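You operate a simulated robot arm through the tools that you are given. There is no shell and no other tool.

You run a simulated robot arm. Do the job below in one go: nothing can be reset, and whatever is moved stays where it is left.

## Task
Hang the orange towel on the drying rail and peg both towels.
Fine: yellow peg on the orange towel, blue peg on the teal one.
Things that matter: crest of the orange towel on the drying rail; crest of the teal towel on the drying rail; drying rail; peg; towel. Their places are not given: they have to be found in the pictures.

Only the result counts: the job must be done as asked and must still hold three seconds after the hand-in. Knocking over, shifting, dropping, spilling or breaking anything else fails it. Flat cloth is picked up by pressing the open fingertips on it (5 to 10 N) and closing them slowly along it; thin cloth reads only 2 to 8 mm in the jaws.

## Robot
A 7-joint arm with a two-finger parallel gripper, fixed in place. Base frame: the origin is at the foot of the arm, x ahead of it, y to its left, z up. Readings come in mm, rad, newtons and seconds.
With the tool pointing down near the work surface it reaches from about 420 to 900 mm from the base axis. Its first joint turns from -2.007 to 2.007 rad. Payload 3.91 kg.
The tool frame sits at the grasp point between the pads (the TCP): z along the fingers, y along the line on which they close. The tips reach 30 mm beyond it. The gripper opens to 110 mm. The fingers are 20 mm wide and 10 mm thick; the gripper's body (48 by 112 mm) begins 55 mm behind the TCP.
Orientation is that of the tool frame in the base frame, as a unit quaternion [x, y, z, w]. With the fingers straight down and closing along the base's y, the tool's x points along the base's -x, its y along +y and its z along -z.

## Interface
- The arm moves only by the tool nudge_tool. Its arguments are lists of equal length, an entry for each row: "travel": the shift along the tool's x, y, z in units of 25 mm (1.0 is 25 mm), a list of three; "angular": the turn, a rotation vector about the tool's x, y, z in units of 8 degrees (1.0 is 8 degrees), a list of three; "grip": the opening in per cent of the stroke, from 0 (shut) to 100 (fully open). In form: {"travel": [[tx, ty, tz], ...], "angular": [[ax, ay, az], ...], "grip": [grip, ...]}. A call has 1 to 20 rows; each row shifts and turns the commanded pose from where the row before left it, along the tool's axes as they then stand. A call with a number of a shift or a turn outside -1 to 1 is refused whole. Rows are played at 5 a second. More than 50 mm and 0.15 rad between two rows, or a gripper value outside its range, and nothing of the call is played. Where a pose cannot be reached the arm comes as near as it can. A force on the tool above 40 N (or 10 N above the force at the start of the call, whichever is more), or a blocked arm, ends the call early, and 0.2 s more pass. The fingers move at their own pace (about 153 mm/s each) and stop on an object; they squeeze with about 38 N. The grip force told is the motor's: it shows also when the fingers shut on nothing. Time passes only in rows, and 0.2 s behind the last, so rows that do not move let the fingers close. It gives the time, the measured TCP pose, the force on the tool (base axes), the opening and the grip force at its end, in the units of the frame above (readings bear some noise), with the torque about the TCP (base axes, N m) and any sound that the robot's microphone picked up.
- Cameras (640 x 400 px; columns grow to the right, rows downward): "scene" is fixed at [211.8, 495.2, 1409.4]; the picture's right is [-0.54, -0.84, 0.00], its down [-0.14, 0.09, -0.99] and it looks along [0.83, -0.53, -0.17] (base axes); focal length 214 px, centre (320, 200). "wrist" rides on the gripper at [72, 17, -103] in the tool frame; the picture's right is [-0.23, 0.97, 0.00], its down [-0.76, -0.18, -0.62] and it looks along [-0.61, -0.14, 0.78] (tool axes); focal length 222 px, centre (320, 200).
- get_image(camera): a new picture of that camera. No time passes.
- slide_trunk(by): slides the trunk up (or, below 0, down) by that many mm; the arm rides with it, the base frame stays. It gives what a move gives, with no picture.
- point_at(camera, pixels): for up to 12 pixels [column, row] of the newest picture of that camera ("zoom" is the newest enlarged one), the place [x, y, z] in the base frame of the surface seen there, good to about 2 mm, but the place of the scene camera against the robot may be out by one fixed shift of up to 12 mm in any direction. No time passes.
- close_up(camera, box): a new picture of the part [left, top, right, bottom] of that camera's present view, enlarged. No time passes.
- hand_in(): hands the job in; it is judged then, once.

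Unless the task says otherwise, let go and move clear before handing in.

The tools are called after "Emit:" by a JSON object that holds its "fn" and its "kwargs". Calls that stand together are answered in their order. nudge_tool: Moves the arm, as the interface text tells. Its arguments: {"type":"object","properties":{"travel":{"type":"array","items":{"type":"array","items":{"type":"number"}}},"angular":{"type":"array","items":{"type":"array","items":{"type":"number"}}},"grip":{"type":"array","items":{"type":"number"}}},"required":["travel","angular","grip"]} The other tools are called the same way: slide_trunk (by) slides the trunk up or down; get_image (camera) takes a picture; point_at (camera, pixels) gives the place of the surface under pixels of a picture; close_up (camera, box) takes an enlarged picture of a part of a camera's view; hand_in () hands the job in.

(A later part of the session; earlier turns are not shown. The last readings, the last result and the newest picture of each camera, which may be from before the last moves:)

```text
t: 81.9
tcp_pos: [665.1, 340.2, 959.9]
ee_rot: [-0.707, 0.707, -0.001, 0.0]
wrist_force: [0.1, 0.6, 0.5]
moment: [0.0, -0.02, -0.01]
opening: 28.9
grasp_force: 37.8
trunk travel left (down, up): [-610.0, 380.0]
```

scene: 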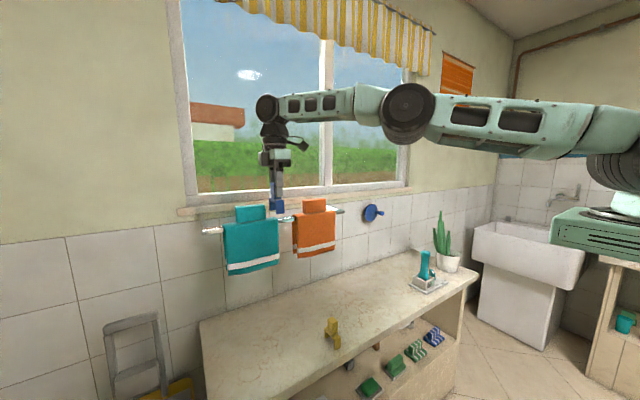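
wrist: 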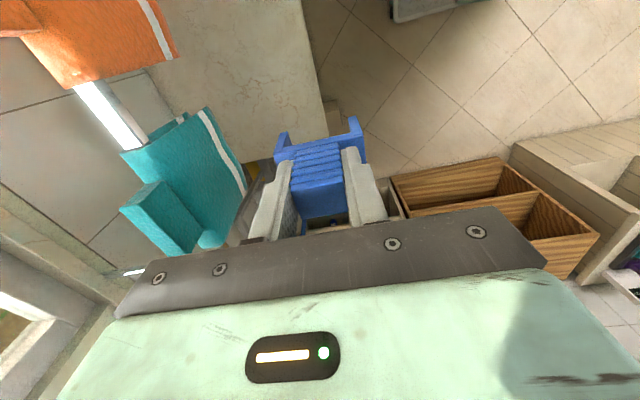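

The TCP is at z 960. I'll go forward to x 740 and lower the peg to just above the bench.

Emit:
{"fn": "nudge_tool", "kwargs": {"travel": [[0, -0.5, 0], [0, -0.8, 0], [0, -0.8, 0], [0, -0.9, 0], [0, 0, 0.5], [0, 0, 0.7], [0, 0, 0.7], [0, 0, 0.7], [0, 0, 0.5], [0, 0, 0.1], [0, 0, 0]], "angular": [[0, 0, 0], [0, 0, 0], [0, 0, 0], [0, 0, 0], [0, 0, 0], [0, 0, 0], [0, 0, 0], [0, 0, 0], [0, 0, 0], [0, 0, 0], [0, 0, 0]], "grip": [12, 12, 12, 12, 12, 12, 12, 12, 12, 12, 12]}}

```text
t: 84.3
tcp_pos: [738.9, 339.2, 880.8]
ee_rot: [-0.707, 0.707, 0.0, 0.0]
wrist_force: [0.5, 0.1, -0.8]
moment: [0.01, -0.03, 0.03]
opening: 28.9
grasp_force: 37.8
trunk travel left (down, up): [-610.0, 380.0]
```

Emit:
{"fn": "nudge_tool", "kwargs": {"travel": [[0, 0, 0.06], [0, 0, 0.06], [0, 0, 0.04], [0, 0, 0.04], [0, 0, 0]], "angular": [[0, 0, 0], [0, 0, 0], [0, 0, 0], [0, 0, 0], [0, 0, 0]], "grip": [12, 12, 12, 12, 12]}}

```text
t: 85.5
tcp_pos: [739.7, 338.5, 875.3]
ee_rot: [0.707, -0.707, 0.0, 0.0]
wrist_force: [0.2, -1.7, 3.8]
moment: [-0.07, 0.06, -0.02]
opening: 29.1
grasp_force: 38.1
trunk travel left (down, up): [-610.0, 380.0]
```

Contact is felt at 3.8 N, so the peg stands on the bench. I'll open, rise a little, and then tilt the tool 28° about its closing axis.

Emit:
{"fn": "nudge_tool", "kwargs": {"travel": [[0, 0, 0], [0, 0, 0], [0, 0, 0], [0, 0, -0.2], [0, 0, -0.2], [0, 0, 0]], "angular": [[0, 0, 0], [0, 0, 0], [0, 0, 0], [0, 0, 0], [0, 0, 0], [0, 0, 0]], "grip": [30, 40, 50, 50, 50, 50]}}

Emit:
{"fn": "get_image", "kwargs": {"camera": "wrist"}}

```text
t: 86.9
tcp_pos: [738.8, 339.4, 885.4]
ee_rot: [0.707, -0.707, -0.001, 0.0]
wrist_force: [0.0, 0.0, -0.7]
moment: [0.0, 0.01, 0.0]
opening: 54.9
grasp_force: 0.0
trunk travel left (down, up): [-610.0, 380.0]
```

```text
taken
```

wrist: 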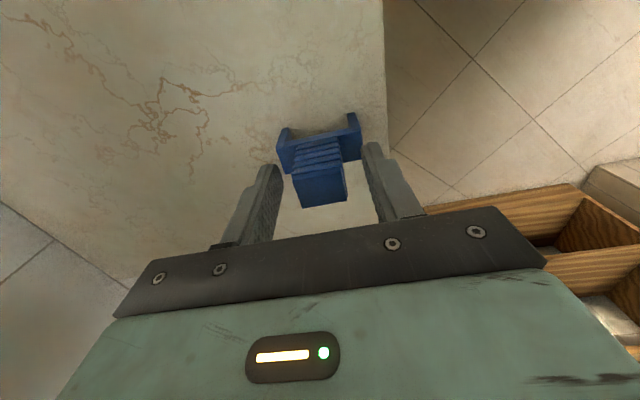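

The peg stands undisturbed between the fingers. Now I'll tilt the tool.

Emit:
{"fn": "nudge_tool", "kwargs": {"travel": [[0, 0, 0], [0, 0, 0], [0, 0, 0], [0, 0, 0], [0, 0, 0], [0, 0, 0]], "angular": [[0, -0.7, 0], [0, -0.7, 0], [0, -0.7, 0], [0, -0.7, 0], [0, -0.7, 0], [0, 0, 0]], "grip": [50, 50, 50, 50, 50, 50]}}

Emit:
{"fn": "get_image", "kwargs": {"camera": "wrist"}}

Emit:
{"fn": "close_up", "kwargs": {"camera": "scene", "box": [230, 280, 350, 400]}}

```text
t: 88.3
tcp_pos: [738.6, 340.1, 886.0]
ee_rot: [0.686, -0.685, -0.172, -0.171]
wrist_force: [-0.6, -0.5, -0.2]
moment: [-0.01, 0.0, 0.0]
opening: 54.9
grasp_force: 0.2
trunk travel left (down, up): [-610.0, 380.0]
```

```text
taken
```

wrist: 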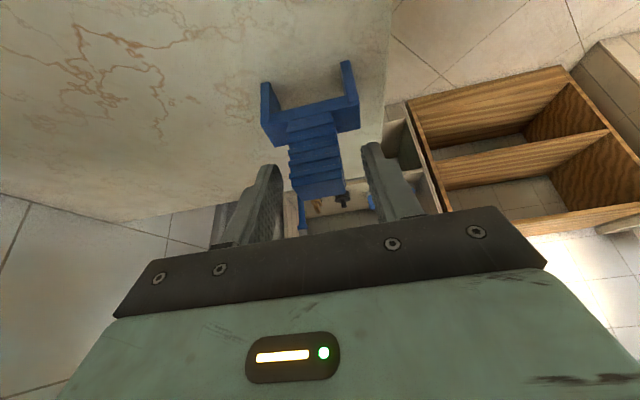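

```text
3.33 times, centred on (290, 340) of scene
```

zoom: 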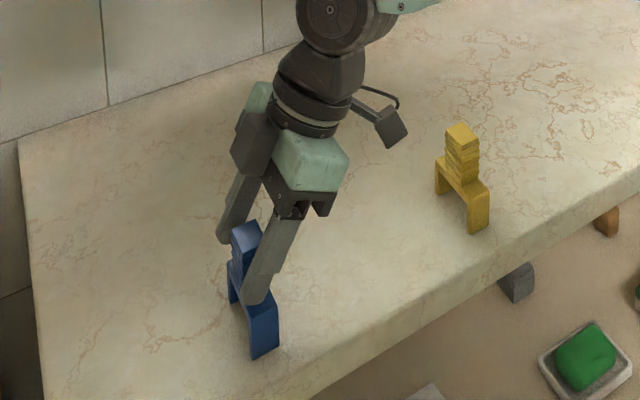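

The tool is tilted 28° with the tips toward +y. I'll lower 10 mm in base z and close on the tab.

Emit:
{"fn": "nudge_tool", "kwargs": {"travel": [[0.129, -0.04, 0.158], [0.129, 0, 0.158], [0, 0, 0], [0, 0, 0], [0, 0, 0], [0, 0, 0], [0, 0, 0], [0, 0, 0], [0, 0, 0]], "angular": [[0, 0, 0], [0, 0, 0], [0, 0, 0], [0, 0, 0], [0, 0, 0], [0, 0, 0], [0, 0, 0], [0, 0, 0], [0, 0, 0]], "grip": [50, 50, 50, 38, 30, 26, 22, 12, 12]}}

Emit:
{"fn": "get_image", "kwargs": {"camera": "wrist"}}

Emit:
{"fn": "close_up", "kwargs": {"camera": "scene", "box": [230, 280, 350, 400]}}

```text
t: 90.3
tcp_pos: [740.4, 338.4, 876.0]
ee_rot: [-0.686, 0.686, 0.172, 0.171]
wrist_force: [-0.1, -0.1, 0.6]
moment: [0.0, -0.01, 0.01]
opening: 28.9
grasp_force: 37.5
trunk travel left (down, up): [-610.0, 380.0]
```

```text
taken
```

wrist: 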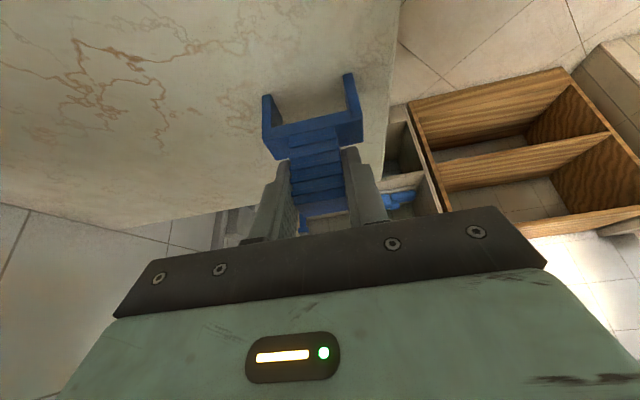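

```text
3.33 times, centred on (290, 340) of scene
```

zoom: 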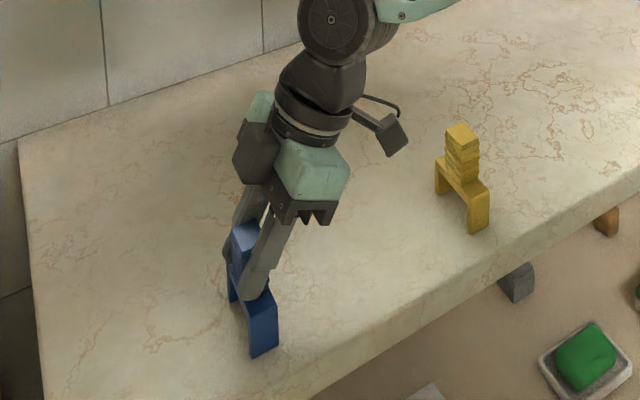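

The peg is re-gripped at 28.9 mm with the tool tilted. I'll lift straight up in base z and check that it hangs level.

Emit:
{"fn": "nudge_tool", "kwargs": {"travel": [[-0.188, 0, -0.353], [-0.281, 0, -0.53], [-0.375, 0, -0.706], [-0.375, 0, -0.706], [-0.375, 0, -0.706], [0, 0, 0]], "angular": [[0, 0, 0], [0, 0, 0], [0, 0, 0], [0, 0, 0], [0, 0, 0], [0, 0, 0]], "grip": [12, 12, 12, 12, 12, 12]}}

Emit:
{"fn": "close_up", "kwargs": {"camera": "wrist", "box": [240, 60, 400, 220]}}

Emit:
{"fn": "close_up", "kwargs": {"camera": "scene", "box": [220, 230, 340, 380]}}

```text
t: 91.7
tcp_pos: [740.1, 338.5, 960.8]
ee_rot: [0.686, -0.686, -0.171, -0.172]
wrist_force: [0.3, 0.9, 0.3]
moment: [0.0, 0.02, 0.02]
opening: 28.9
grasp_force: 38.0
trunk travel left (down, up): [-610.0, 380.0]
```

```text
2.50 times, centred on (320, 140) of wrist
```

zoom: 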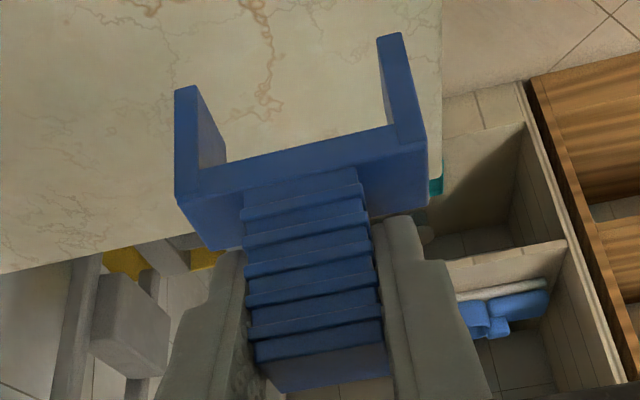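

```text
2.67 times, centred on (280, 305) of scene
```

zoom: 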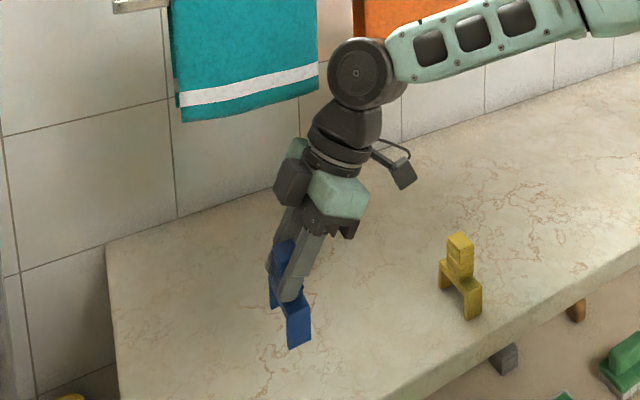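

Emit:
{"fn": "point_at", "kwargs": {"camera": "zoom", "pixels": [[300, 340], [292, 345], [308, 335], [290, 320], [308, 310], [272, 300], [280, 240], [290, 265], [275, 265], [298, 300], [275, 250], [290, 245]]}}

Emit:
{"fn": "close_up", "kwargs": {"camera": "wrist", "box": [240, 60, 400, 220]}}

Emit:
{"fn": "point_at", "kwargs": {"camera": "zoom", "pixels": [[182, 190], [205, 245], [420, 150], [425, 205], [188, 95], [392, 40], [205, 150], [395, 120], [250, 190], [355, 170], [230, 220], [400, 180]]}}

```text
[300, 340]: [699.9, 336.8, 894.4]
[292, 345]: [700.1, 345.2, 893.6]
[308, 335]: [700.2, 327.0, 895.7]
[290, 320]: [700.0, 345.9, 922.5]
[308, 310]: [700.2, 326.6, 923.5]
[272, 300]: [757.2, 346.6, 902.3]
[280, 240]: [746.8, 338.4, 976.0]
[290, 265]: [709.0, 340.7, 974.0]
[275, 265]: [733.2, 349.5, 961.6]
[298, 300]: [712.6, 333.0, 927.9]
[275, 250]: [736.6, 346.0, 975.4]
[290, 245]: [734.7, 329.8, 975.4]
```

```text
2.50 times, centred on (320, 140) of wrist
```

zoom: 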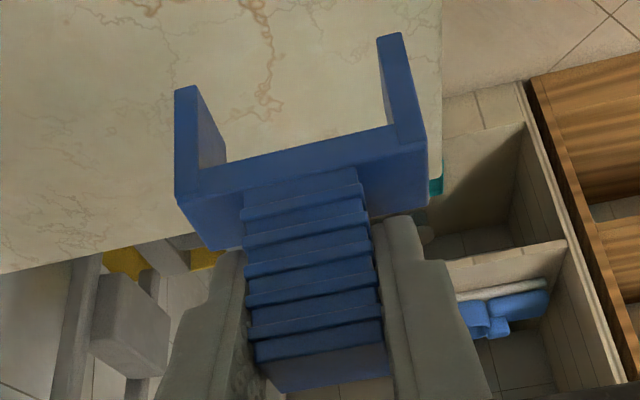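

```text
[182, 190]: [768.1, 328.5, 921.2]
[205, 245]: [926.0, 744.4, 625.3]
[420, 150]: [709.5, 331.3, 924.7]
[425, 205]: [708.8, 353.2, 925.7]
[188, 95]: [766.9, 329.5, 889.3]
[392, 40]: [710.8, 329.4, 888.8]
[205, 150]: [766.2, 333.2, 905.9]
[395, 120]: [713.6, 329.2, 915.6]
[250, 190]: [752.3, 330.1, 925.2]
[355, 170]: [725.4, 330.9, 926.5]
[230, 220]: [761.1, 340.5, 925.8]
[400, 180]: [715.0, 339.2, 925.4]
```

The peg hangs upright: crossbar top at z 925.5 on both sides and leg bottoms at z≈887. I'll back off to x≈665 and shift to y≈279.

Emit:
{"fn": "nudge_tool", "kwargs": {"travel": [[0.2, 0.4, -0.107], [0.3, 0.6, -0.16], [0.35, 0.6, -0.186], [0.35, 0.6, -0.186], [0.35, 0.5, -0.186], [0.35, 0.3, -0.186], [0.184, 0, -0.096], [0, 0, 0]], "angular": [[0, 0, 0], [0, 0, 0], [0, 0, 0], [0, 0, 0], [0, 0, 0], [0, 0, 0], [0, 0, 0], [0, 0, 0]], "grip": [12, 12, 12, 12, 12, 12, 12, 12]}}

```text
t: 93.5
tcp_pos: [664.3, 278.8, 961.0]
ee_rot: [0.686, -0.686, -0.171, -0.171]
wrist_force: [0.0, -0.1, -0.3]
moment: [0.01, 0.0, 0.02]
opening: 28.8
grasp_force: 37.8
trunk travel left (down, up): [-610.0, 380.0]
```

Emit:
{"fn": "slide_trunk", "kwargs": {"by": 380}}

Emit:
{"fn": "get_image", "kwargs": {"camera": "scene"}}

```text
t: 97.2
tcp_pos: [664.4, 278.2, 1340.8]
ee_rot: [-0.686, 0.686, 0.171, 0.171]
wrist_force: [0.0, -0.9, -1.0]
moment: [0.03, 0.0, -0.01]
opening: 28.9
grasp_force: 37.6
trunk travel left (down, up): [-990.0, 0.0]
```

```text
taken
```

scene: 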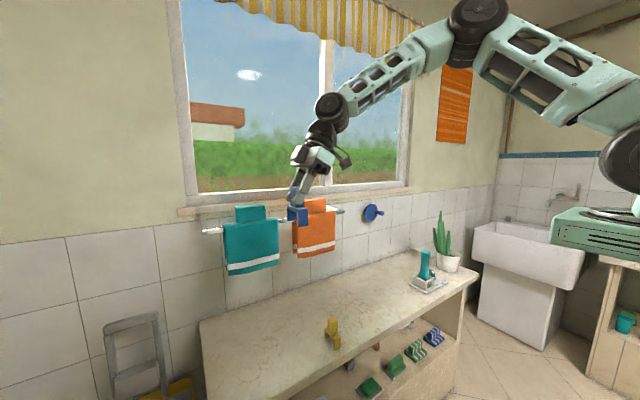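

I'm set at (664, 278, 1341) with the peg upright. I'll advance toward the rail in x.

Emit:
{"fn": "nudge_tool", "kwargs": {"travel": [[0, -0.4, 0], [0, -0.7, 0], [0, -0.8, 0], [0, -0.8, 0], [0, -0.8, 0], [0, -0.8, 0], [0, -0.8, 0], [0, -0.6, 0], [0, -0.4, 0], [0, 0, 0]], "angular": [[0, 0, 0], [0, 0, 0], [0, 0, 0], [0, 0, 0], [0, 0, 0], [0, 0, 0], [0, 0, 0], [0, 0, 0], [0, 0, 0], [0, 0, 0]], "grip": [12, 12, 12, 12, 12, 12, 12, 12, 12, 12]}}

Emit:
{"fn": "get_image", "kwargs": {"camera": "scene"}}

```text
t: 99.4
tcp_pos: [817.4, 278.9, 1340.9]
ee_rot: [0.686, -0.686, -0.171, -0.17]
wrist_force: [0.1, -0.4, 0.2]
moment: [0.02, 0.02, 0.0]
opening: 29.1
grasp_force: 38.3
trunk travel left (down, up): [-990.0, 0.0]
```

```text
taken
```

scene: 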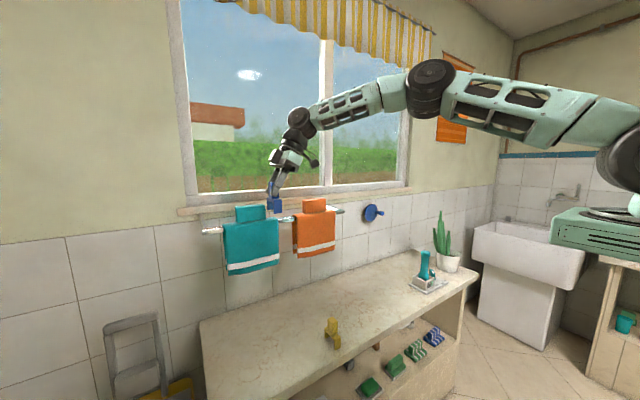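

The elbow is still comfortably bent. I'll make the last 40 mm to x 858.

Emit:
{"fn": "nudge_tool", "kwargs": {"travel": [[0, -0.5, 0], [0, -0.5, 0], [0, -0.4, 0], [0, -0.22, 0], [0, 0, 0], [0, 0, 0]], "angular": [[0, 0, 0], [0, 0, 0], [0, 0, 0], [0, 0, 0], [0, 0, 0], [0, 0, 0]], "grip": [12, 12, 12, 12, 12, 12]}}

Emit:
{"fn": "get_image", "kwargs": {"camera": "wrist"}}

Emit:
{"fn": "close_up", "kwargs": {"camera": "scene", "box": [220, 150, 340, 250]}}

```text
t: 100.8
tcp_pos: [856.4, 278.7, 1341.0]
ee_rot: [-0.686, 0.686, 0.171, 0.17]
wrist_force: [-0.4, 0.7, 0.5]
moment: [0.03, 0.03, 0.01]
opening: 28.9
grasp_force: 38.1
trunk travel left (down, up): [-990.0, 0.0]
```

```text
taken
```

wrist: 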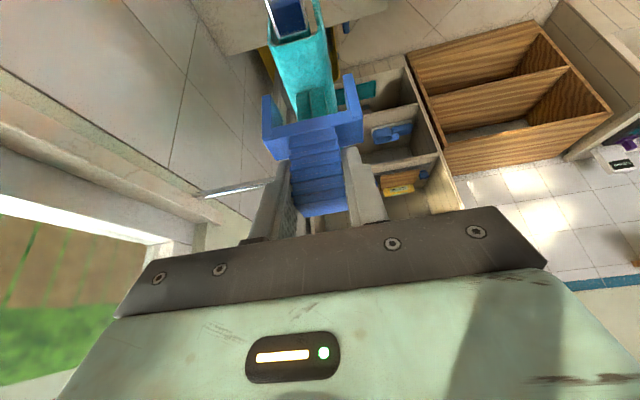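

```text
4.00 times, centred on (280, 200) of scene
```

zoom: 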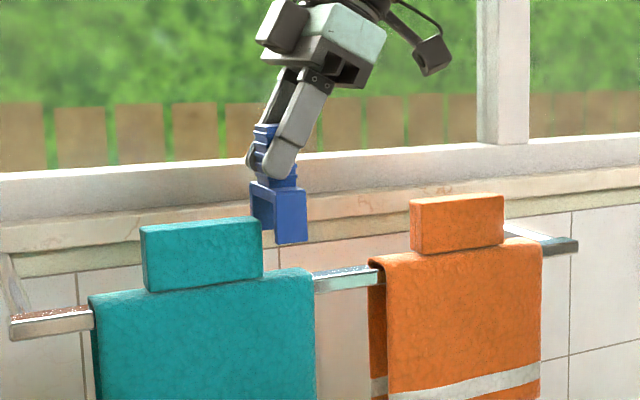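

The peg is above the free teal crest. I'll compare its legs with the towel end in both cameras before lowering.

Emit:
{"fn": "close_up", "kwargs": {"camera": "wrist", "box": [230, 0, 400, 170]}}

Emit:
{"fn": "point_at", "kwargs": {"camera": "wrist", "pixels": [[265, 105], [357, 82], [270, 145], [362, 125], [285, 60], [322, 50], [275, 45], [325, 35], [300, 100], [310, 70], [330, 100], [350, 90]]}}

```text
2.35 times, centred on (315, 85) of wrist
```

zoom: 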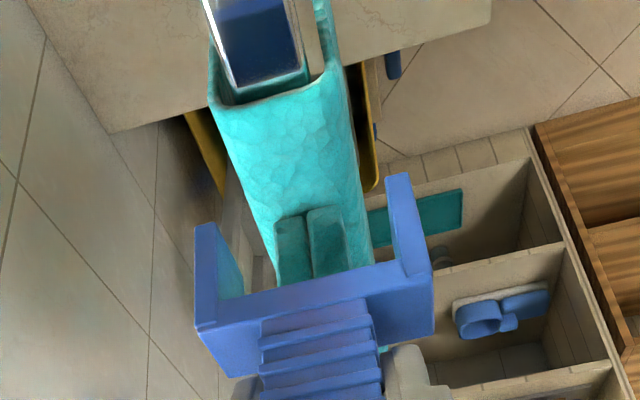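

```text
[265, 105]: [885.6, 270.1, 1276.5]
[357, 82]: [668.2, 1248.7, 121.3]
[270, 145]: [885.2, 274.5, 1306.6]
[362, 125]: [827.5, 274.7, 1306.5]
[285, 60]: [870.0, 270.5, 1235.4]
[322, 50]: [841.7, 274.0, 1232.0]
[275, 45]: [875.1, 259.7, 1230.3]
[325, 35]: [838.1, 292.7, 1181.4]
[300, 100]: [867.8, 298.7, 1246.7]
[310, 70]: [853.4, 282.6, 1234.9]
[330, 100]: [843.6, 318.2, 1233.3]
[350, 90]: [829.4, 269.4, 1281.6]
```

Emit:
{"fn": "point_at", "kwargs": {"camera": "zoom", "pixels": [[205, 230], [398, 180], [215, 260], [200, 340], [428, 280], [400, 230], [215, 95], [330, 80], [222, 130], [340, 110], [250, 210], [360, 210]]}}

Emit:
{"fn": "point_at", "kwargs": {"camera": "zoom", "pixels": [[236, 280], [390, 200], [408, 255], [242, 295], [280, 225], [335, 215], [270, 240], [365, 250], [300, 150], [280, 170], [340, 180], [350, 160]]}}

```text
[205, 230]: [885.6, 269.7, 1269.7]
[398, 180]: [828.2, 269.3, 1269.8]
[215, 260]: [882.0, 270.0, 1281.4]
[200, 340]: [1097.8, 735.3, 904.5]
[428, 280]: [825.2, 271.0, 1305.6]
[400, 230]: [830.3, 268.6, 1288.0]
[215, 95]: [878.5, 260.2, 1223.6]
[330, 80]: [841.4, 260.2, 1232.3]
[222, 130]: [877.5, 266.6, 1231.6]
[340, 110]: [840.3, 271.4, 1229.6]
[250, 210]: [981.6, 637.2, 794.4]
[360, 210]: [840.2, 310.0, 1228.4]
```

```text
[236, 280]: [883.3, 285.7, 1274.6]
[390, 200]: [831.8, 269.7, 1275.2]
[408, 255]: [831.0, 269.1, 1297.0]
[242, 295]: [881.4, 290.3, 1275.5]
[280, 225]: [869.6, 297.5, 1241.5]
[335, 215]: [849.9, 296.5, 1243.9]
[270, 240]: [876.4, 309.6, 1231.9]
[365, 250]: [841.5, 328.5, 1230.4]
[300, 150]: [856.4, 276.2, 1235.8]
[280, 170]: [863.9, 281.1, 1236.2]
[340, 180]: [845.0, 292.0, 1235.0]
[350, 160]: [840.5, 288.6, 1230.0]
```

The peg's inner faces are at x≈831.5 and 882.5 and the towel is at 839–878.5, so it fits with room, and its y range 269–290 lies inside the free crest. I'll lower 50 mm straight down.

Emit:
{"fn": "nudge_tool", "kwargs": {"travel": [[0.15, -0.05, 0.2826], [0.15, 0, 0.2826], [0.15, 0, 0.2826], [0.15, 0, 0.2826], [0.15, 0, 0.2826], [0.15, 0, 0.2826], [0, 0, 0]], "angular": [[0, 0, 0], [0, 0, 0], [0, 0, 0], [0, 0, 0], [0, 0, 0], [0, 0, 0], [0, 0, 0]], "grip": [12, 12, 12, 12, 12, 12, 12]}}

Emit:
{"fn": "get_image", "kwargs": {"camera": "wrist"}}

Emit:
{"fn": "close_up", "kwargs": {"camera": "scene", "box": [220, 170, 340, 270]}}

```text
t: 102.4
tcp_pos: [859.0, 278.3, 1293.2]
ee_rot: [-0.686, 0.687, 0.171, 0.171]
wrist_force: [-0.6, -0.1, 0.0]
moment: [-0.02, -0.02, -0.02]
opening: 28.3
grasp_force: 37.8
trunk travel left (down, up): [-990.0, 0.0]
```

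```text
taken
```

wrist: 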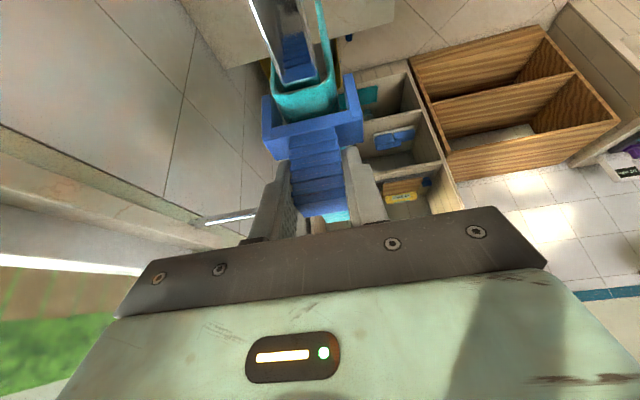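

```text
4.00 times, centred on (280, 220) of scene
```

zoom: 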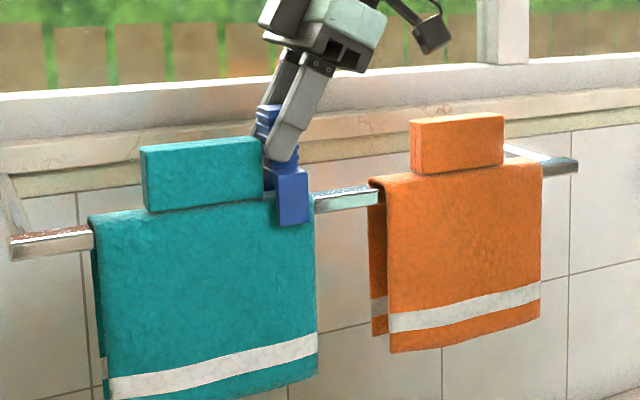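

The peg straddles the teal towel, with its front leg visible at (293,200) in the zoom, and there is no contact force yet. I'll lower in 2 mm steps.

Emit:
{"fn": "nudge_tool", "kwargs": {"travel": [[0.0375, 0, 0.0706], [0.0375, 0, 0.0706], [0.0375, 0, 0.0706], [0.0375, 0, 0.0706], [0.0375, 0, 0.0706], [0, 0, 0]], "angular": [[0, 0, 0], [0, 0, 0], [0, 0, 0], [0, 0, 0], [0, 0, 0], [0, 0, 0]], "grip": [12, 12, 12, 12, 12, 12]}}

```text
t: 103.8
tcp_pos: [858.2, 279.5, 1282.4]
ee_rot: [-0.686, 0.686, 0.171, 0.171]
wrist_force: [-0.3, 0.1, -1.1]
moment: [0.02, -0.01, -0.01]
opening: 28.9
grasp_force: 38.0
trunk travel left (down, up): [-990.0, 0.0]
```

Emit:
{"fn": "nudge_tool", "kwargs": {"travel": [[0.0281, 0, 0.053], [0.0281, 0, 0.053], [0.0188, 0, 0.0353], [0, 0, 0]], "angular": [[0, 0, 0], [0, 0, 0], [0, 0, 0], [0, 0, 0]], "grip": [12, 12, 12, 12]}}

Emit:
{"fn": "close_up", "kwargs": {"camera": "scene", "box": [250, 180, 310, 240]}}

```text
t: 104.8
tcp_pos: [857.6, 278.8, 1282.3]
ee_rot: [-0.686, 0.686, 0.171, 0.174]
wrist_force: [1.5, 0.8, 21.7]
moment: [0.08, -0.03, 0.03]
opening: 28.9
grasp_force: 38.1
trunk travel left (down, up): [-990.0, 0.0]
```

```text
6.67 times, centred on (280, 210) of scene
```

zoom: 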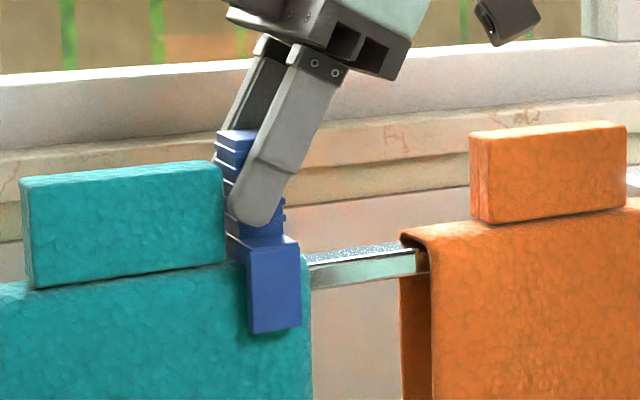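

The peg is seated: 21.7 N upward with the crossbar resting on the crest at TCP z≈1282. I'll ease the push, open the fingers, and withdraw upward.

Emit:
{"fn": "nudge_tool", "kwargs": {"travel": [[-0.047, 0, -0.088], [0, 0, 0], [0, 0, 0], [0, 0, 0], [0, 0, 0], [0, 0, 0]], "angular": [[0, 0, 0], [0, 0, 0], [0, 0, 0], [0, 0, 0], [0, 0, 0], [0, 0, 0]], "grip": [12, 12, 28, 34, 44, 50]}}

Emit:
{"fn": "close_up", "kwargs": {"camera": "scene", "box": [250, 180, 310, 240]}}

```text
t: 106.2
tcp_pos: [858.5, 277.9, 1282.3]
ee_rot: [-0.686, 0.687, 0.17, 0.171]
wrist_force: [-0.4, -0.3, 0.7]
moment: [-0.01, -0.03, -0.02]
opening: 55.0
grasp_force: 0.1
trunk travel left (down, up): [-990.0, 0.0]
```

```text
6.67 times, centred on (280, 210) of scene
```

zoom: 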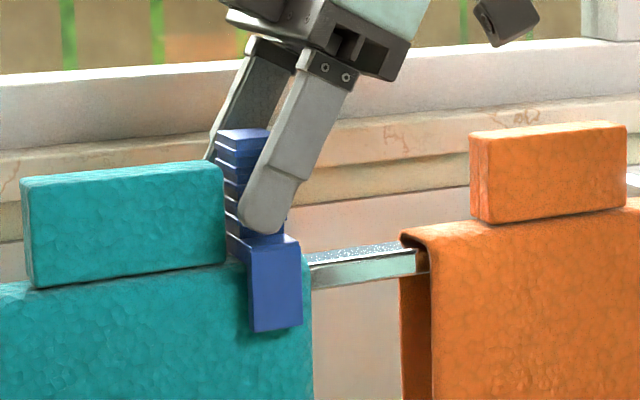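

The fingers are open and the peg has stayed put. I'll rise straight up 85 mm.

Emit:
{"fn": "nudge_tool", "kwargs": {"travel": [[-0.094, 0, -0.177], [-0.188, 0, -0.353], [-0.281, 0, -0.53], [-0.375, 0, -0.706], [-0.375, 0, -0.706], [-0.188, 0, -0.353], [0, 0, 0]], "angular": [[0, 0, 0], [0, 0, 0], [0, 0, 0], [0, 0, 0], [0, 0, 0], [0, 0, 0], [0, 0, 0]], "grip": [50, 50, 50, 50, 50, 50, 50]}}

Emit:
{"fn": "close_up", "kwargs": {"camera": "scene", "box": [200, 150, 360, 280]}}

```text
t: 107.8
tcp_pos: [857.3, 279.0, 1360.8]
ee_rot: [-0.686, 0.686, 0.17, 0.171]
wrist_force: [-0.1, 0.1, -0.4]
moment: [0.03, 0.05, -0.02]
opening: 55.0
grasp_force: 0.0
trunk travel left (down, up): [-990.0, 0.0]
```

```text
3.08 times, centred on (280, 215) of scene
```

zoom: 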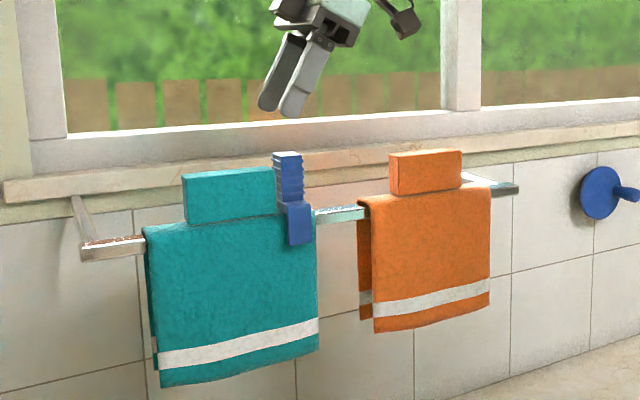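

The blue peg sits upright on the teal crest. I'll retreat from the rail and then bring the tool back to vertical.

Emit:
{"fn": "nudge_tool", "kwargs": {"travel": [[0, 0.4, 0], [0, 0.7, 0], [0, 0.8, 0], [0, 0.8, 0], [0, 0.8, 0], [0, 0.8, 0], [0, 0.8, 0], [0, 0.8, 0], [0, 0.8, 0], [0, 0.6, 0], [0, 0.4, 0], [0, 0, 0]], "angular": [[0, 0, 0], [0, 0, 0], [0, 0, 0], [0, 0, 0], [0, 0, 0], [0, 0, 0], [0, 0, 0], [0, 0, 0], [0, 0, 0], [0, 0, 0], [0, 0, 0], [0, 0, 0]], "grip": [50, 50, 50, 50, 50, 50, 50, 50, 50, 50, 50, 50]}}

Emit:
{"fn": "nudge_tool", "kwargs": {"travel": [[0, 0, 0], [0, 0, 0], [0, 0, 0], [0, 0, 0], [0, 0, 0], [0, 0, 0]], "angular": [[0, 0.7, 0], [0, 0.7, 0], [0, 0.7, 0], [0, 0.7, 0], [0, 0.7, 0], [0, 0, 0]], "grip": [50, 50, 50, 50, 50, 50]}}

```text
t: 110.4
tcp_pos: [667.1, 278.2, 1361.8]
ee_rot: [-0.686, 0.686, 0.171, 0.171]
wrist_force: [-0.6, 0.0, 0.3]
moment: [-0.01, -0.03, 0.01]
opening: 54.9
grasp_force: 0.0
trunk travel left (down, up): [-990.0, 0.0]
```

```text
t: 111.8
tcp_pos: [666.5, 279.9, 1361.2]
ee_rot: [-0.706, 0.708, -0.001, 0.0]
wrist_force: [-0.4, 0.4, 0.9]
moment: [-0.03, 0.02, 0.0]
opening: 55.0
grasp_force: 0.1
trunk travel left (down, up): [-990.0, 0.0]
```

The tool is vertical again at (666, 280, 1361). I'll move to y≈85, just short of the yellow peg, and lower the trunk.

Emit:
{"fn": "nudge_tool", "kwargs": {"travel": [[0.4, 0, 0], [0.8, 0, 0], [0.8, 0, 0], [0.8, 0, 0], [0.8, 0, 0], [0.8, 0, 0], [0.8, 0, 0], [0.8, 0, 0], [0.8, 0, 0], [0.7, 0, 0], [0.3, 0, 0], [0, 0, 0]], "angular": [[0, 0, 0], [0, 0, 0], [0, 0, 0], [0, 0, 0], [0, 0, 0], [0, 0, 0], [0, 0, 0], [0, 0, 0], [0, 0, 0], [0, 0, 0], [0, 0, 0], [0, 0, 0]], "grip": [50, 50, 50, 50, 50, 50, 50, 50, 50, 50, 50, 50]}}

Emit:
{"fn": "slide_trunk", "kwargs": {"by": -390}}

Emit:
{"fn": "get_image", "kwargs": {"camera": "wrist"}}

Emit:
{"fn": "get_image", "kwargs": {"camera": "scene"}}

```text
t: 114.4
tcp_pos: [667.1, 82.5, 1360.1]
ee_rot: [-0.707, 0.707, -0.001, -0.001]
wrist_force: [0.3, -0.1, 0.1]
moment: [-0.04, -0.02, 0.0]
opening: 55.0
grasp_force: 0.0
trunk travel left (down, up): [-990.0, 0.0]
```

```text
t: 118.1
tcp_pos: [666.8, 83.4, 970.8]
ee_rot: [-0.707, 0.707, 0.0, 0.0]
wrist_force: [0.0, -0.3, 0.8]
moment: [-0.02, 0.02, 0.04]
opening: 55.1
grasp_force: 0.0
trunk travel left (down, up): [-600.0, 390.0]
```

```text
taken
```

wrist: 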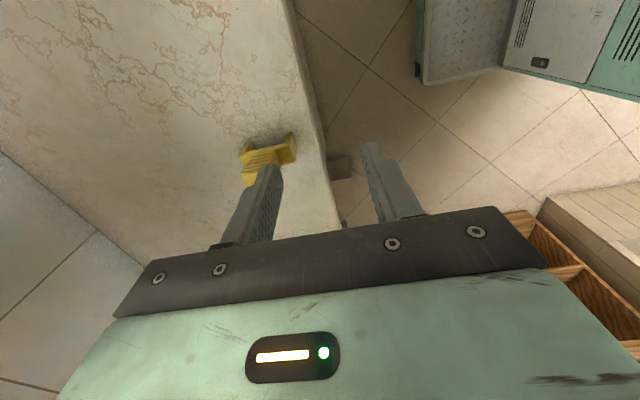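

```text
taken
```

scene: 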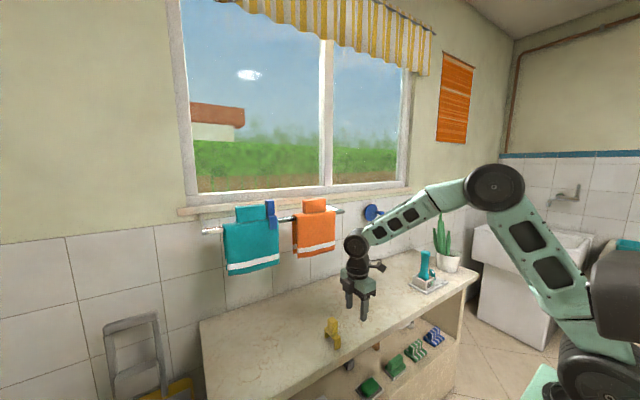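

I can see the yellow peg at (268,155) in the wrist view. I'll move forward to x 738 for a clean measurement.

Emit:
{"fn": "nudge_tool", "kwargs": {"travel": [[0, -0.5, 0], [0, -0.8, 0], [0, -0.8, 0], [0, -0.77, 0], [0, 0, 0]], "angular": [[0, 0, 0], [0, 0, 0], [0, 0, 0], [0, 0, 0], [0, 0, 0]], "grip": [50, 50, 50, 50, 50]}}

Emit:
{"fn": "close_up", "kwargs": {"camera": "wrist", "box": [250, 120, 400, 220]}}

```text
t: 119.3
tcp_pos: [737.1, 84.1, 972.1]
ee_rot: [0.707, -0.707, 0.0, 0.0]
wrist_force: [0.2, -0.7, -0.5]
moment: [0.0, 0.02, 0.02]
opening: 55.2
grasp_force: 0.2
trunk travel left (down, up): [-600.0, 390.0]
```

```text
4.00 times, centred on (325, 170) of wrist
```

zoom: 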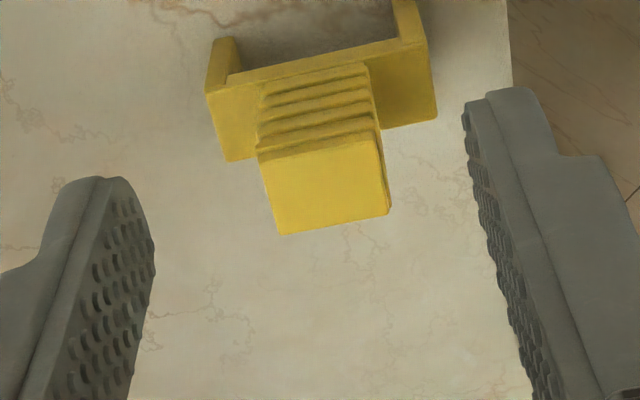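

Emit:
{"fn": "point_at", "kwargs": {"camera": "zoom", "pixels": [[262, 168], [280, 228], [378, 145], [386, 205], [320, 185], [210, 98], [228, 155], [425, 55], [434, 112], [400, 100], [235, 140], [300, 90]]}}

```text
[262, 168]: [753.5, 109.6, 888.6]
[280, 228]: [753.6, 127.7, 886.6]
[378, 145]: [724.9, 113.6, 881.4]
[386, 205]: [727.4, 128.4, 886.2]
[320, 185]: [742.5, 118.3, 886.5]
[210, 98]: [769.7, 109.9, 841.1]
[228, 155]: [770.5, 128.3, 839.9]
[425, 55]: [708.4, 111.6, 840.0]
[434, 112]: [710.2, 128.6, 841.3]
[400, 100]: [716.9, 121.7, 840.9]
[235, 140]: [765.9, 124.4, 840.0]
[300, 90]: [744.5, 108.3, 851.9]
```

The yellow peg centre is (739.5, 119) with its tab top at z 887. I'll move over it and descend to z≈876.

Emit:
{"fn": "nudge_tool", "kwargs": {"travel": [[-0.5, -0.1, 0], [-0.5, 0, 0], [-0.4, 0, 0], [0, 0, 0.6], [0, 0, 0.6], [0, 0, 0.6], [0, 0, 0.6], [0, 0, 0.5], [0, 0, 0.4], [0, 0, 0.3], [0, 0, 0.24], [0, 0, 0]], "angular": [[0, 0, 0], [0, 0, 0], [0, 0, 0], [0, 0, 0], [0, 0, 0], [0, 0, 0], [0, 0, 0], [0, 0, 0], [0, 0, 0], [0, 0, 0], [0, 0, 0], [0, 0, 0]], "grip": [50, 50, 50, 50, 50, 50, 50, 50, 50, 50, 50, 50]}}

Emit:
{"fn": "get_image", "kwargs": {"camera": "wrist"}}

Emit:
{"fn": "close_up", "kwargs": {"camera": "scene", "box": [290, 270, 390, 370]}}

```text
t: 121.9
tcp_pos: [741.1, 118.6, 875.2]
ee_rot: [0.707, -0.707, 0.0, 0.0]
wrist_force: [0.2, 0.9, -0.4]
moment: [0.02, 0.01, 0.0]
opening: 54.9
grasp_force: 0.1
trunk travel left (down, up): [-600.0, 390.0]
```

```text
taken
```

wrist: 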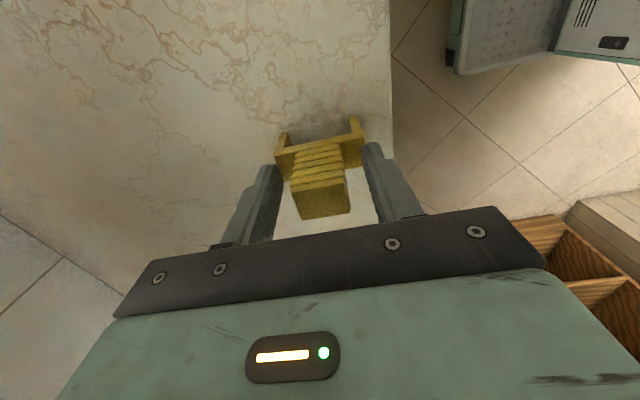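

```text
4.00 times, centred on (340, 320) of scene
```

zoom: 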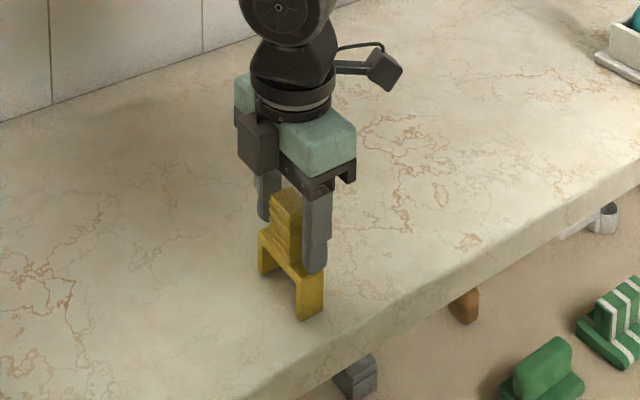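

The fingers straddle the yellow tab. I'll close and lift.

Emit:
{"fn": "nudge_tool", "kwargs": {"travel": [[0, 0, 0], [0, 0, 0], [0, 0, 0], [0, 0, 0], [0, 0, 0], [0, 0, 0], [0, 0, 0], [0, 0, -0.3], [0, 0, -0.5], [0, 0, -0.8], [0, 0, -0.8], [0, 0, -0.8], [0, 0, 0]], "angular": [[0, 0, 0], [0, 0, 0], [0, 0, 0], [0, 0, 0], [0, 0, 0], [0, 0, 0], [0, 0, 0], [0, 0, 0], [0, 0, 0], [0, 0, 0], [0, 0, 0], [0, 0, 0], [0, 0, 0]], "grip": [38, 30, 26, 24, 20, 12, 12, 12, 12, 12, 12, 12, 12]}}

Emit:
{"fn": "close_up", "kwargs": {"camera": "wrist", "box": [240, 100, 400, 220]}}

Emit:
{"fn": "get_image", "kwargs": {"camera": "scene"}}

```text
t: 124.7
tcp_pos: [740.5, 117.9, 955.7]
ee_rot: [-0.707, 0.708, 0.0, 0.0]
wrist_force: [0.0, -1.1, 0.8]
moment: [0.0, -0.02, -0.04]
opening: 29.0
grasp_force: 38.5
trunk travel left (down, up): [-600.0, 390.0]
```

```text
3.33 times, centred on (320, 160) of wrist
```

zoom: 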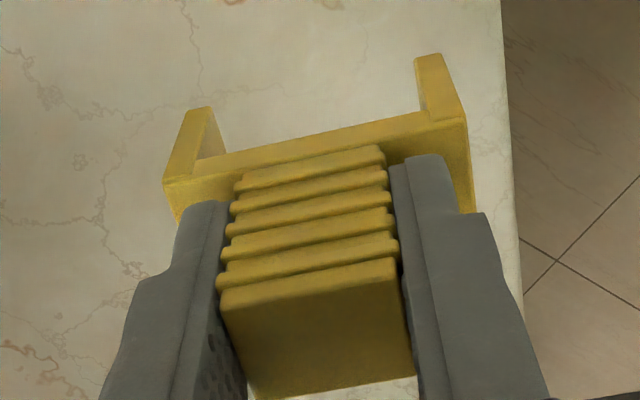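

```text
taken
```

scene: 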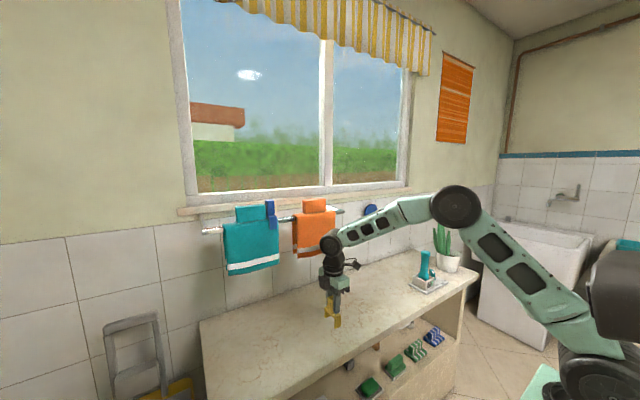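

The yellow peg is lifted squarely. I'll back off to x≈665, y≈62 and raise the trunk.

Emit:
{"fn": "nudge_tool", "kwargs": {"travel": [[0.2, 0.4, 0], [0.4, 0.6, 0], [0.4, 0.6, 0], [0.4, 0.6, 0], [0.4, 0.5, 0], [0.3, 0.3, 0], [0.14, 0, 0], [0, 0, 0]], "angular": [[0, 0, 0], [0, 0, 0], [0, 0, 0], [0, 0, 0], [0, 0, 0], [0, 0, 0], [0, 0, 0], [0, 0, 0]], "grip": [12, 12, 12, 12, 12, 12, 12, 12]}}

Emit:
{"fn": "slide_trunk", "kwargs": {"by": 390}}

Emit:
{"fn": "get_image", "kwargs": {"camera": "wrist"}}

Emit:
{"fn": "get_image", "kwargs": {"camera": "scene"}}

```text
t: 126.5
tcp_pos: [666.2, 61.0, 955.0]
ee_rot: [0.707, -0.707, 0.0, 0.0]
wrist_force: [-0.6, -0.4, -0.2]
moment: [0.03, -0.01, -0.01]
opening: 28.9
grasp_force: 38.1
trunk travel left (down, up): [-600.0, 390.0]
```

```text
t: 130.3
tcp_pos: [665.8, 61.9, 1344.9]
ee_rot: [-0.707, 0.707, -0.001, 0.0]
wrist_force: [0.9, -0.3, 0.1]
moment: [0.0, 0.02, 0.0]
opening: 28.6
grasp_force: 37.9
trunk travel left (down, up): [-990.0, 0.0]
```

```text
taken
```

wrist: 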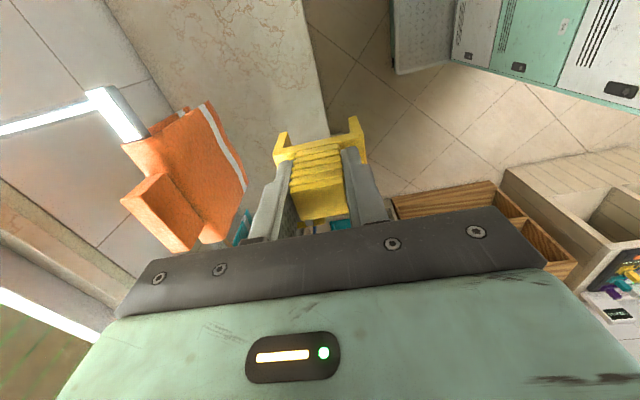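

```text
taken
```

scene: 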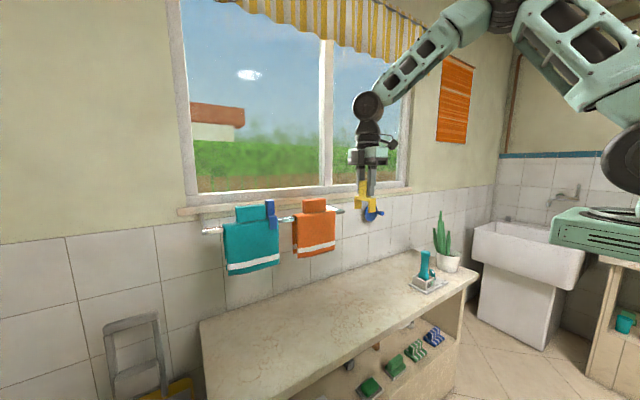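

The wrist view shows the orange crest's free end at (150,150). I'll measure that end and its tab.

Emit:
{"fn": "close_up", "kwargs": {"camera": "wrist", "box": [80, 80, 260, 260]}}

```text
2.22 times, centred on (170, 170) of wrist
```

zoom: 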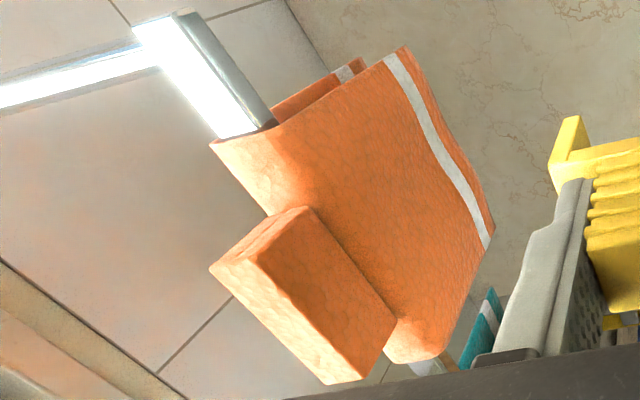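

Emit:
{"fn": "point_at", "kwargs": {"camera": "zoom", "pixels": [[218, 150], [272, 132], [240, 170], [290, 160], [262, 200], [305, 200], [225, 265], [300, 215], [255, 160], [280, 180], [330, 130], [240, 140]]}}

Emit:
{"fn": "point_at", "kwargs": {"camera": "zoom", "pixels": [[215, 148], [222, 143], [270, 130], [290, 110], [270, 235], [255, 245], [300, 240], [320, 180], [350, 220], [380, 80], [265, 210], [285, 140]]}}

```text
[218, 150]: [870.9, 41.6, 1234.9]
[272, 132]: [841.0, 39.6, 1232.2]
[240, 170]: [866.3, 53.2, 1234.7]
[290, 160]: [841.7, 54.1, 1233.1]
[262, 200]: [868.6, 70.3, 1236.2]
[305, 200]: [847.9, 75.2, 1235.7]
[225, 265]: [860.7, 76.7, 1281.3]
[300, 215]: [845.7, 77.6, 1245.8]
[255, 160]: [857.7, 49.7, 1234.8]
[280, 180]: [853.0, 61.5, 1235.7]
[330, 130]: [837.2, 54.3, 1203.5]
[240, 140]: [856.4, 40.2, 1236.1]
```

```text
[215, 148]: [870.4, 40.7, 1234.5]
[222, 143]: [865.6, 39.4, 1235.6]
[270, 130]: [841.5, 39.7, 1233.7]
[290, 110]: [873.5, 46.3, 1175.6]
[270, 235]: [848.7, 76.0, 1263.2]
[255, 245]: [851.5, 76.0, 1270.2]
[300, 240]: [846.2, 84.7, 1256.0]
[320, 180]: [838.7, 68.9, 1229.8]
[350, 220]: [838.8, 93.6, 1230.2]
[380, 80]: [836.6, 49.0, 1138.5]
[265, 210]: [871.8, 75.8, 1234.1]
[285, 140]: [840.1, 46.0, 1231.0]
```

The orange crest is free from y 39.5 to 76, so the peg goes at y≈58, x≈857.5. I'll advance at this height with the peg bottoms at z≈1271.

Emit:
{"fn": "nudge_tool", "kwargs": {"travel": [[0.08, -0.4, 0], [0.08, -0.7, 0], [0, -0.8, 0], [0, -0.8, 0], [0, -0.8, 0], [0, -0.8, 0], [0, -0.8, 0], [0, -0.8, 0], [0, -0.7, 0], [0, -0.5, 0], [0, -0.4, 0], [0, -0.17, 0], [0, 0, 0]], "angular": [[0, 0, 0], [0, 0, 0], [0, 0, 0], [0, 0, 0], [0, 0, 0], [0, 0, 0], [0, 0, 0], [0, 0, 0], [0, 0, 0], [0, 0, 0], [0, 0, 0], [0, 0, 0], [0, 0, 0]], "grip": [12, 12, 12, 12, 12, 12, 12, 12, 12, 12, 12, 12, 12]}}

Emit:
{"fn": "get_image", "kwargs": {"camera": "wrist"}}

Emit:
{"fn": "close_up", "kwargs": {"camera": "scene", "box": [240, 150, 360, 250]}}

```text
t: 133.1
tcp_pos: [856.7, 58.9, 1346.0]
ee_rot: [-0.706, 0.708, 0.001, 0.0]
wrist_force: [0.1, -0.3, -0.6]
moment: [0.01, -0.04, -0.01]
opening: 29.1
grasp_force: 38.8
trunk travel left (down, up): [-990.0, 0.0]
```

```text
taken
```

wrist: 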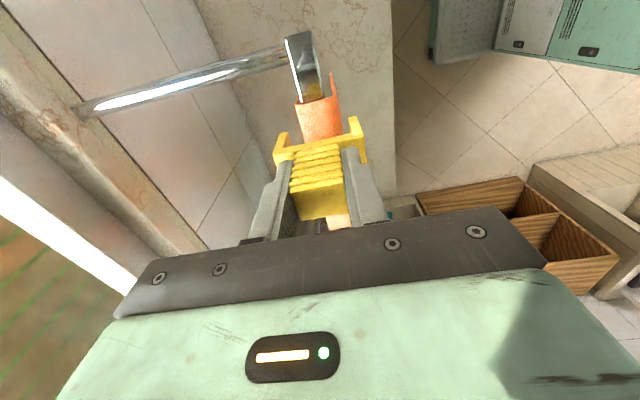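

```text
4.00 times, centred on (300, 200) of scene
```

zoom: 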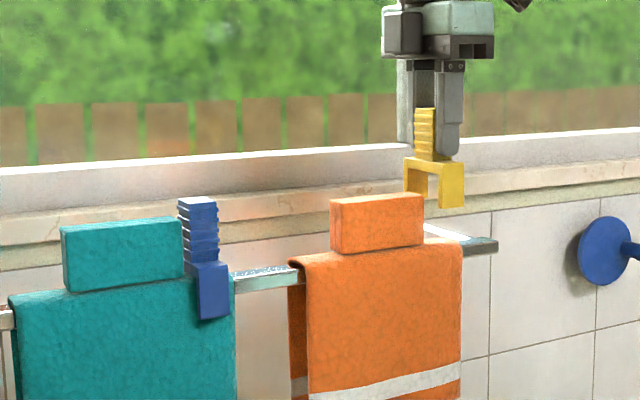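

Reached (856.7, 58.9) without trouble. I'll check the peg legs against the towel in the wrist close-up.

Emit:
{"fn": "close_up", "kwargs": {"camera": "wrist", "box": [240, 70, 400, 190]}}

Emit:
{"fn": "point_at", "kwargs": {"camera": "zoom", "pixels": [[165, 285], [200, 215], [465, 225], [435, 160], [250, 140], [380, 100], [230, 125], [395, 60], [240, 200], [400, 180], [300, 180], [220, 250]]}}

```text
3.33 times, centred on (320, 130) of wrist
```

zoom: 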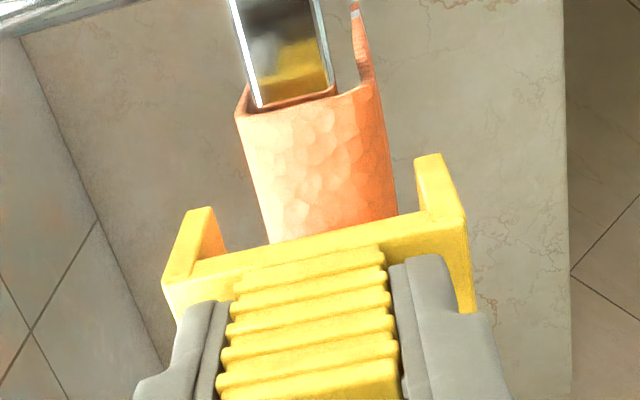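

```text
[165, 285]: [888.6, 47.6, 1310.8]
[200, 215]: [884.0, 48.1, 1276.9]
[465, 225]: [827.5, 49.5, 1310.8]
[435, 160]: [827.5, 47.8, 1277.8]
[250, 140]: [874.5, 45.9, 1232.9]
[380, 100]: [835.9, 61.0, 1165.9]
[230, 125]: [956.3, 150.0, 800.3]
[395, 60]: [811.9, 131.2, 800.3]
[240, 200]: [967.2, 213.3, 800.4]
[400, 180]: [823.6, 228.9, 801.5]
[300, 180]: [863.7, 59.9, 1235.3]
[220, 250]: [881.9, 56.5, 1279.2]
```

The peg spans x 826.5–888.6, centred at 857.5, over the towel at 837–877. I'll lower 56 mm.

Emit:
{"fn": "nudge_tool", "kwargs": {"travel": [[0, 0, 0.32], [0, 0, 0.32], [0, 0, 0.32], [0, 0, 0.32], [0, 0, 0.32], [0, 0, 0.32], [0, 0, 0.28], [0, 0, 0]], "angular": [[0, 0, 0], [0, 0, 0], [0, 0, 0], [0, 0, 0], [0, 0, 0], [0, 0, 0], [0, 0, 0], [0, 0, 0]], "grip": [12, 12, 12, 12, 12, 12, 12, 12]}}

Emit:
{"fn": "close_up", "kwargs": {"camera": "scene", "box": [240, 170, 360, 270]}}

```text
t: 134.9
tcp_pos: [857.9, 58.0, 1290.5]
ee_rot: [-0.707, 0.708, 0.0, 0.0]
wrist_force: [-0.5, 0.6, -0.5]
moment: [-0.02, 0.01, 0.01]
opening: 29.1
grasp_force: 38.1
trunk travel left (down, up): [-990.0, 0.0]
```

```text
4.00 times, centred on (300, 220) of scene
```

zoom: 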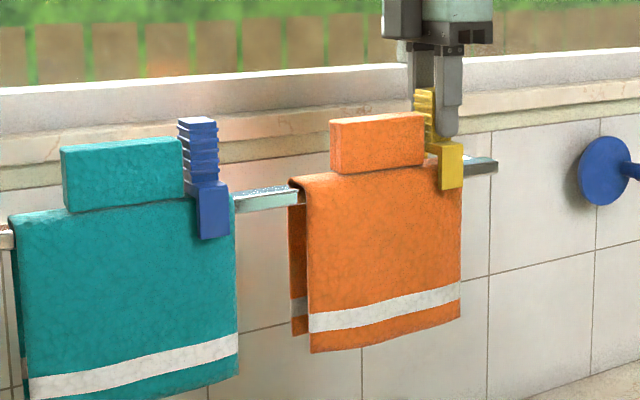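

The peg straddles the orange crest, with its front leg at (450,165) in the zoom. I'll make small steps to contact.

Emit:
{"fn": "nudge_tool", "kwargs": {"travel": [[0, 0, 0.1], [0, 0, 0.1], [0, 0, 0.06], [0, 0, 0.06], [0, 0, 0.04], [0, 0, 0]], "angular": [[0, 0, 0], [0, 0, 0], [0, 0, 0], [0, 0, 0], [0, 0, 0], [0, 0, 0]], "grip": [12, 12, 12, 12, 12, 12]}}

```text
t: 136.3
tcp_pos: [857.7, 58.6, 1281.4]
ee_rot: [-0.707, 0.707, 0.0, 0.001]
wrist_force: [0.3, 0.0, 4.5]
moment: [0.06, -0.01, 0.01]
opening: 29.1
grasp_force: 38.0
trunk travel left (down, up): [-990.0, 0.0]
```

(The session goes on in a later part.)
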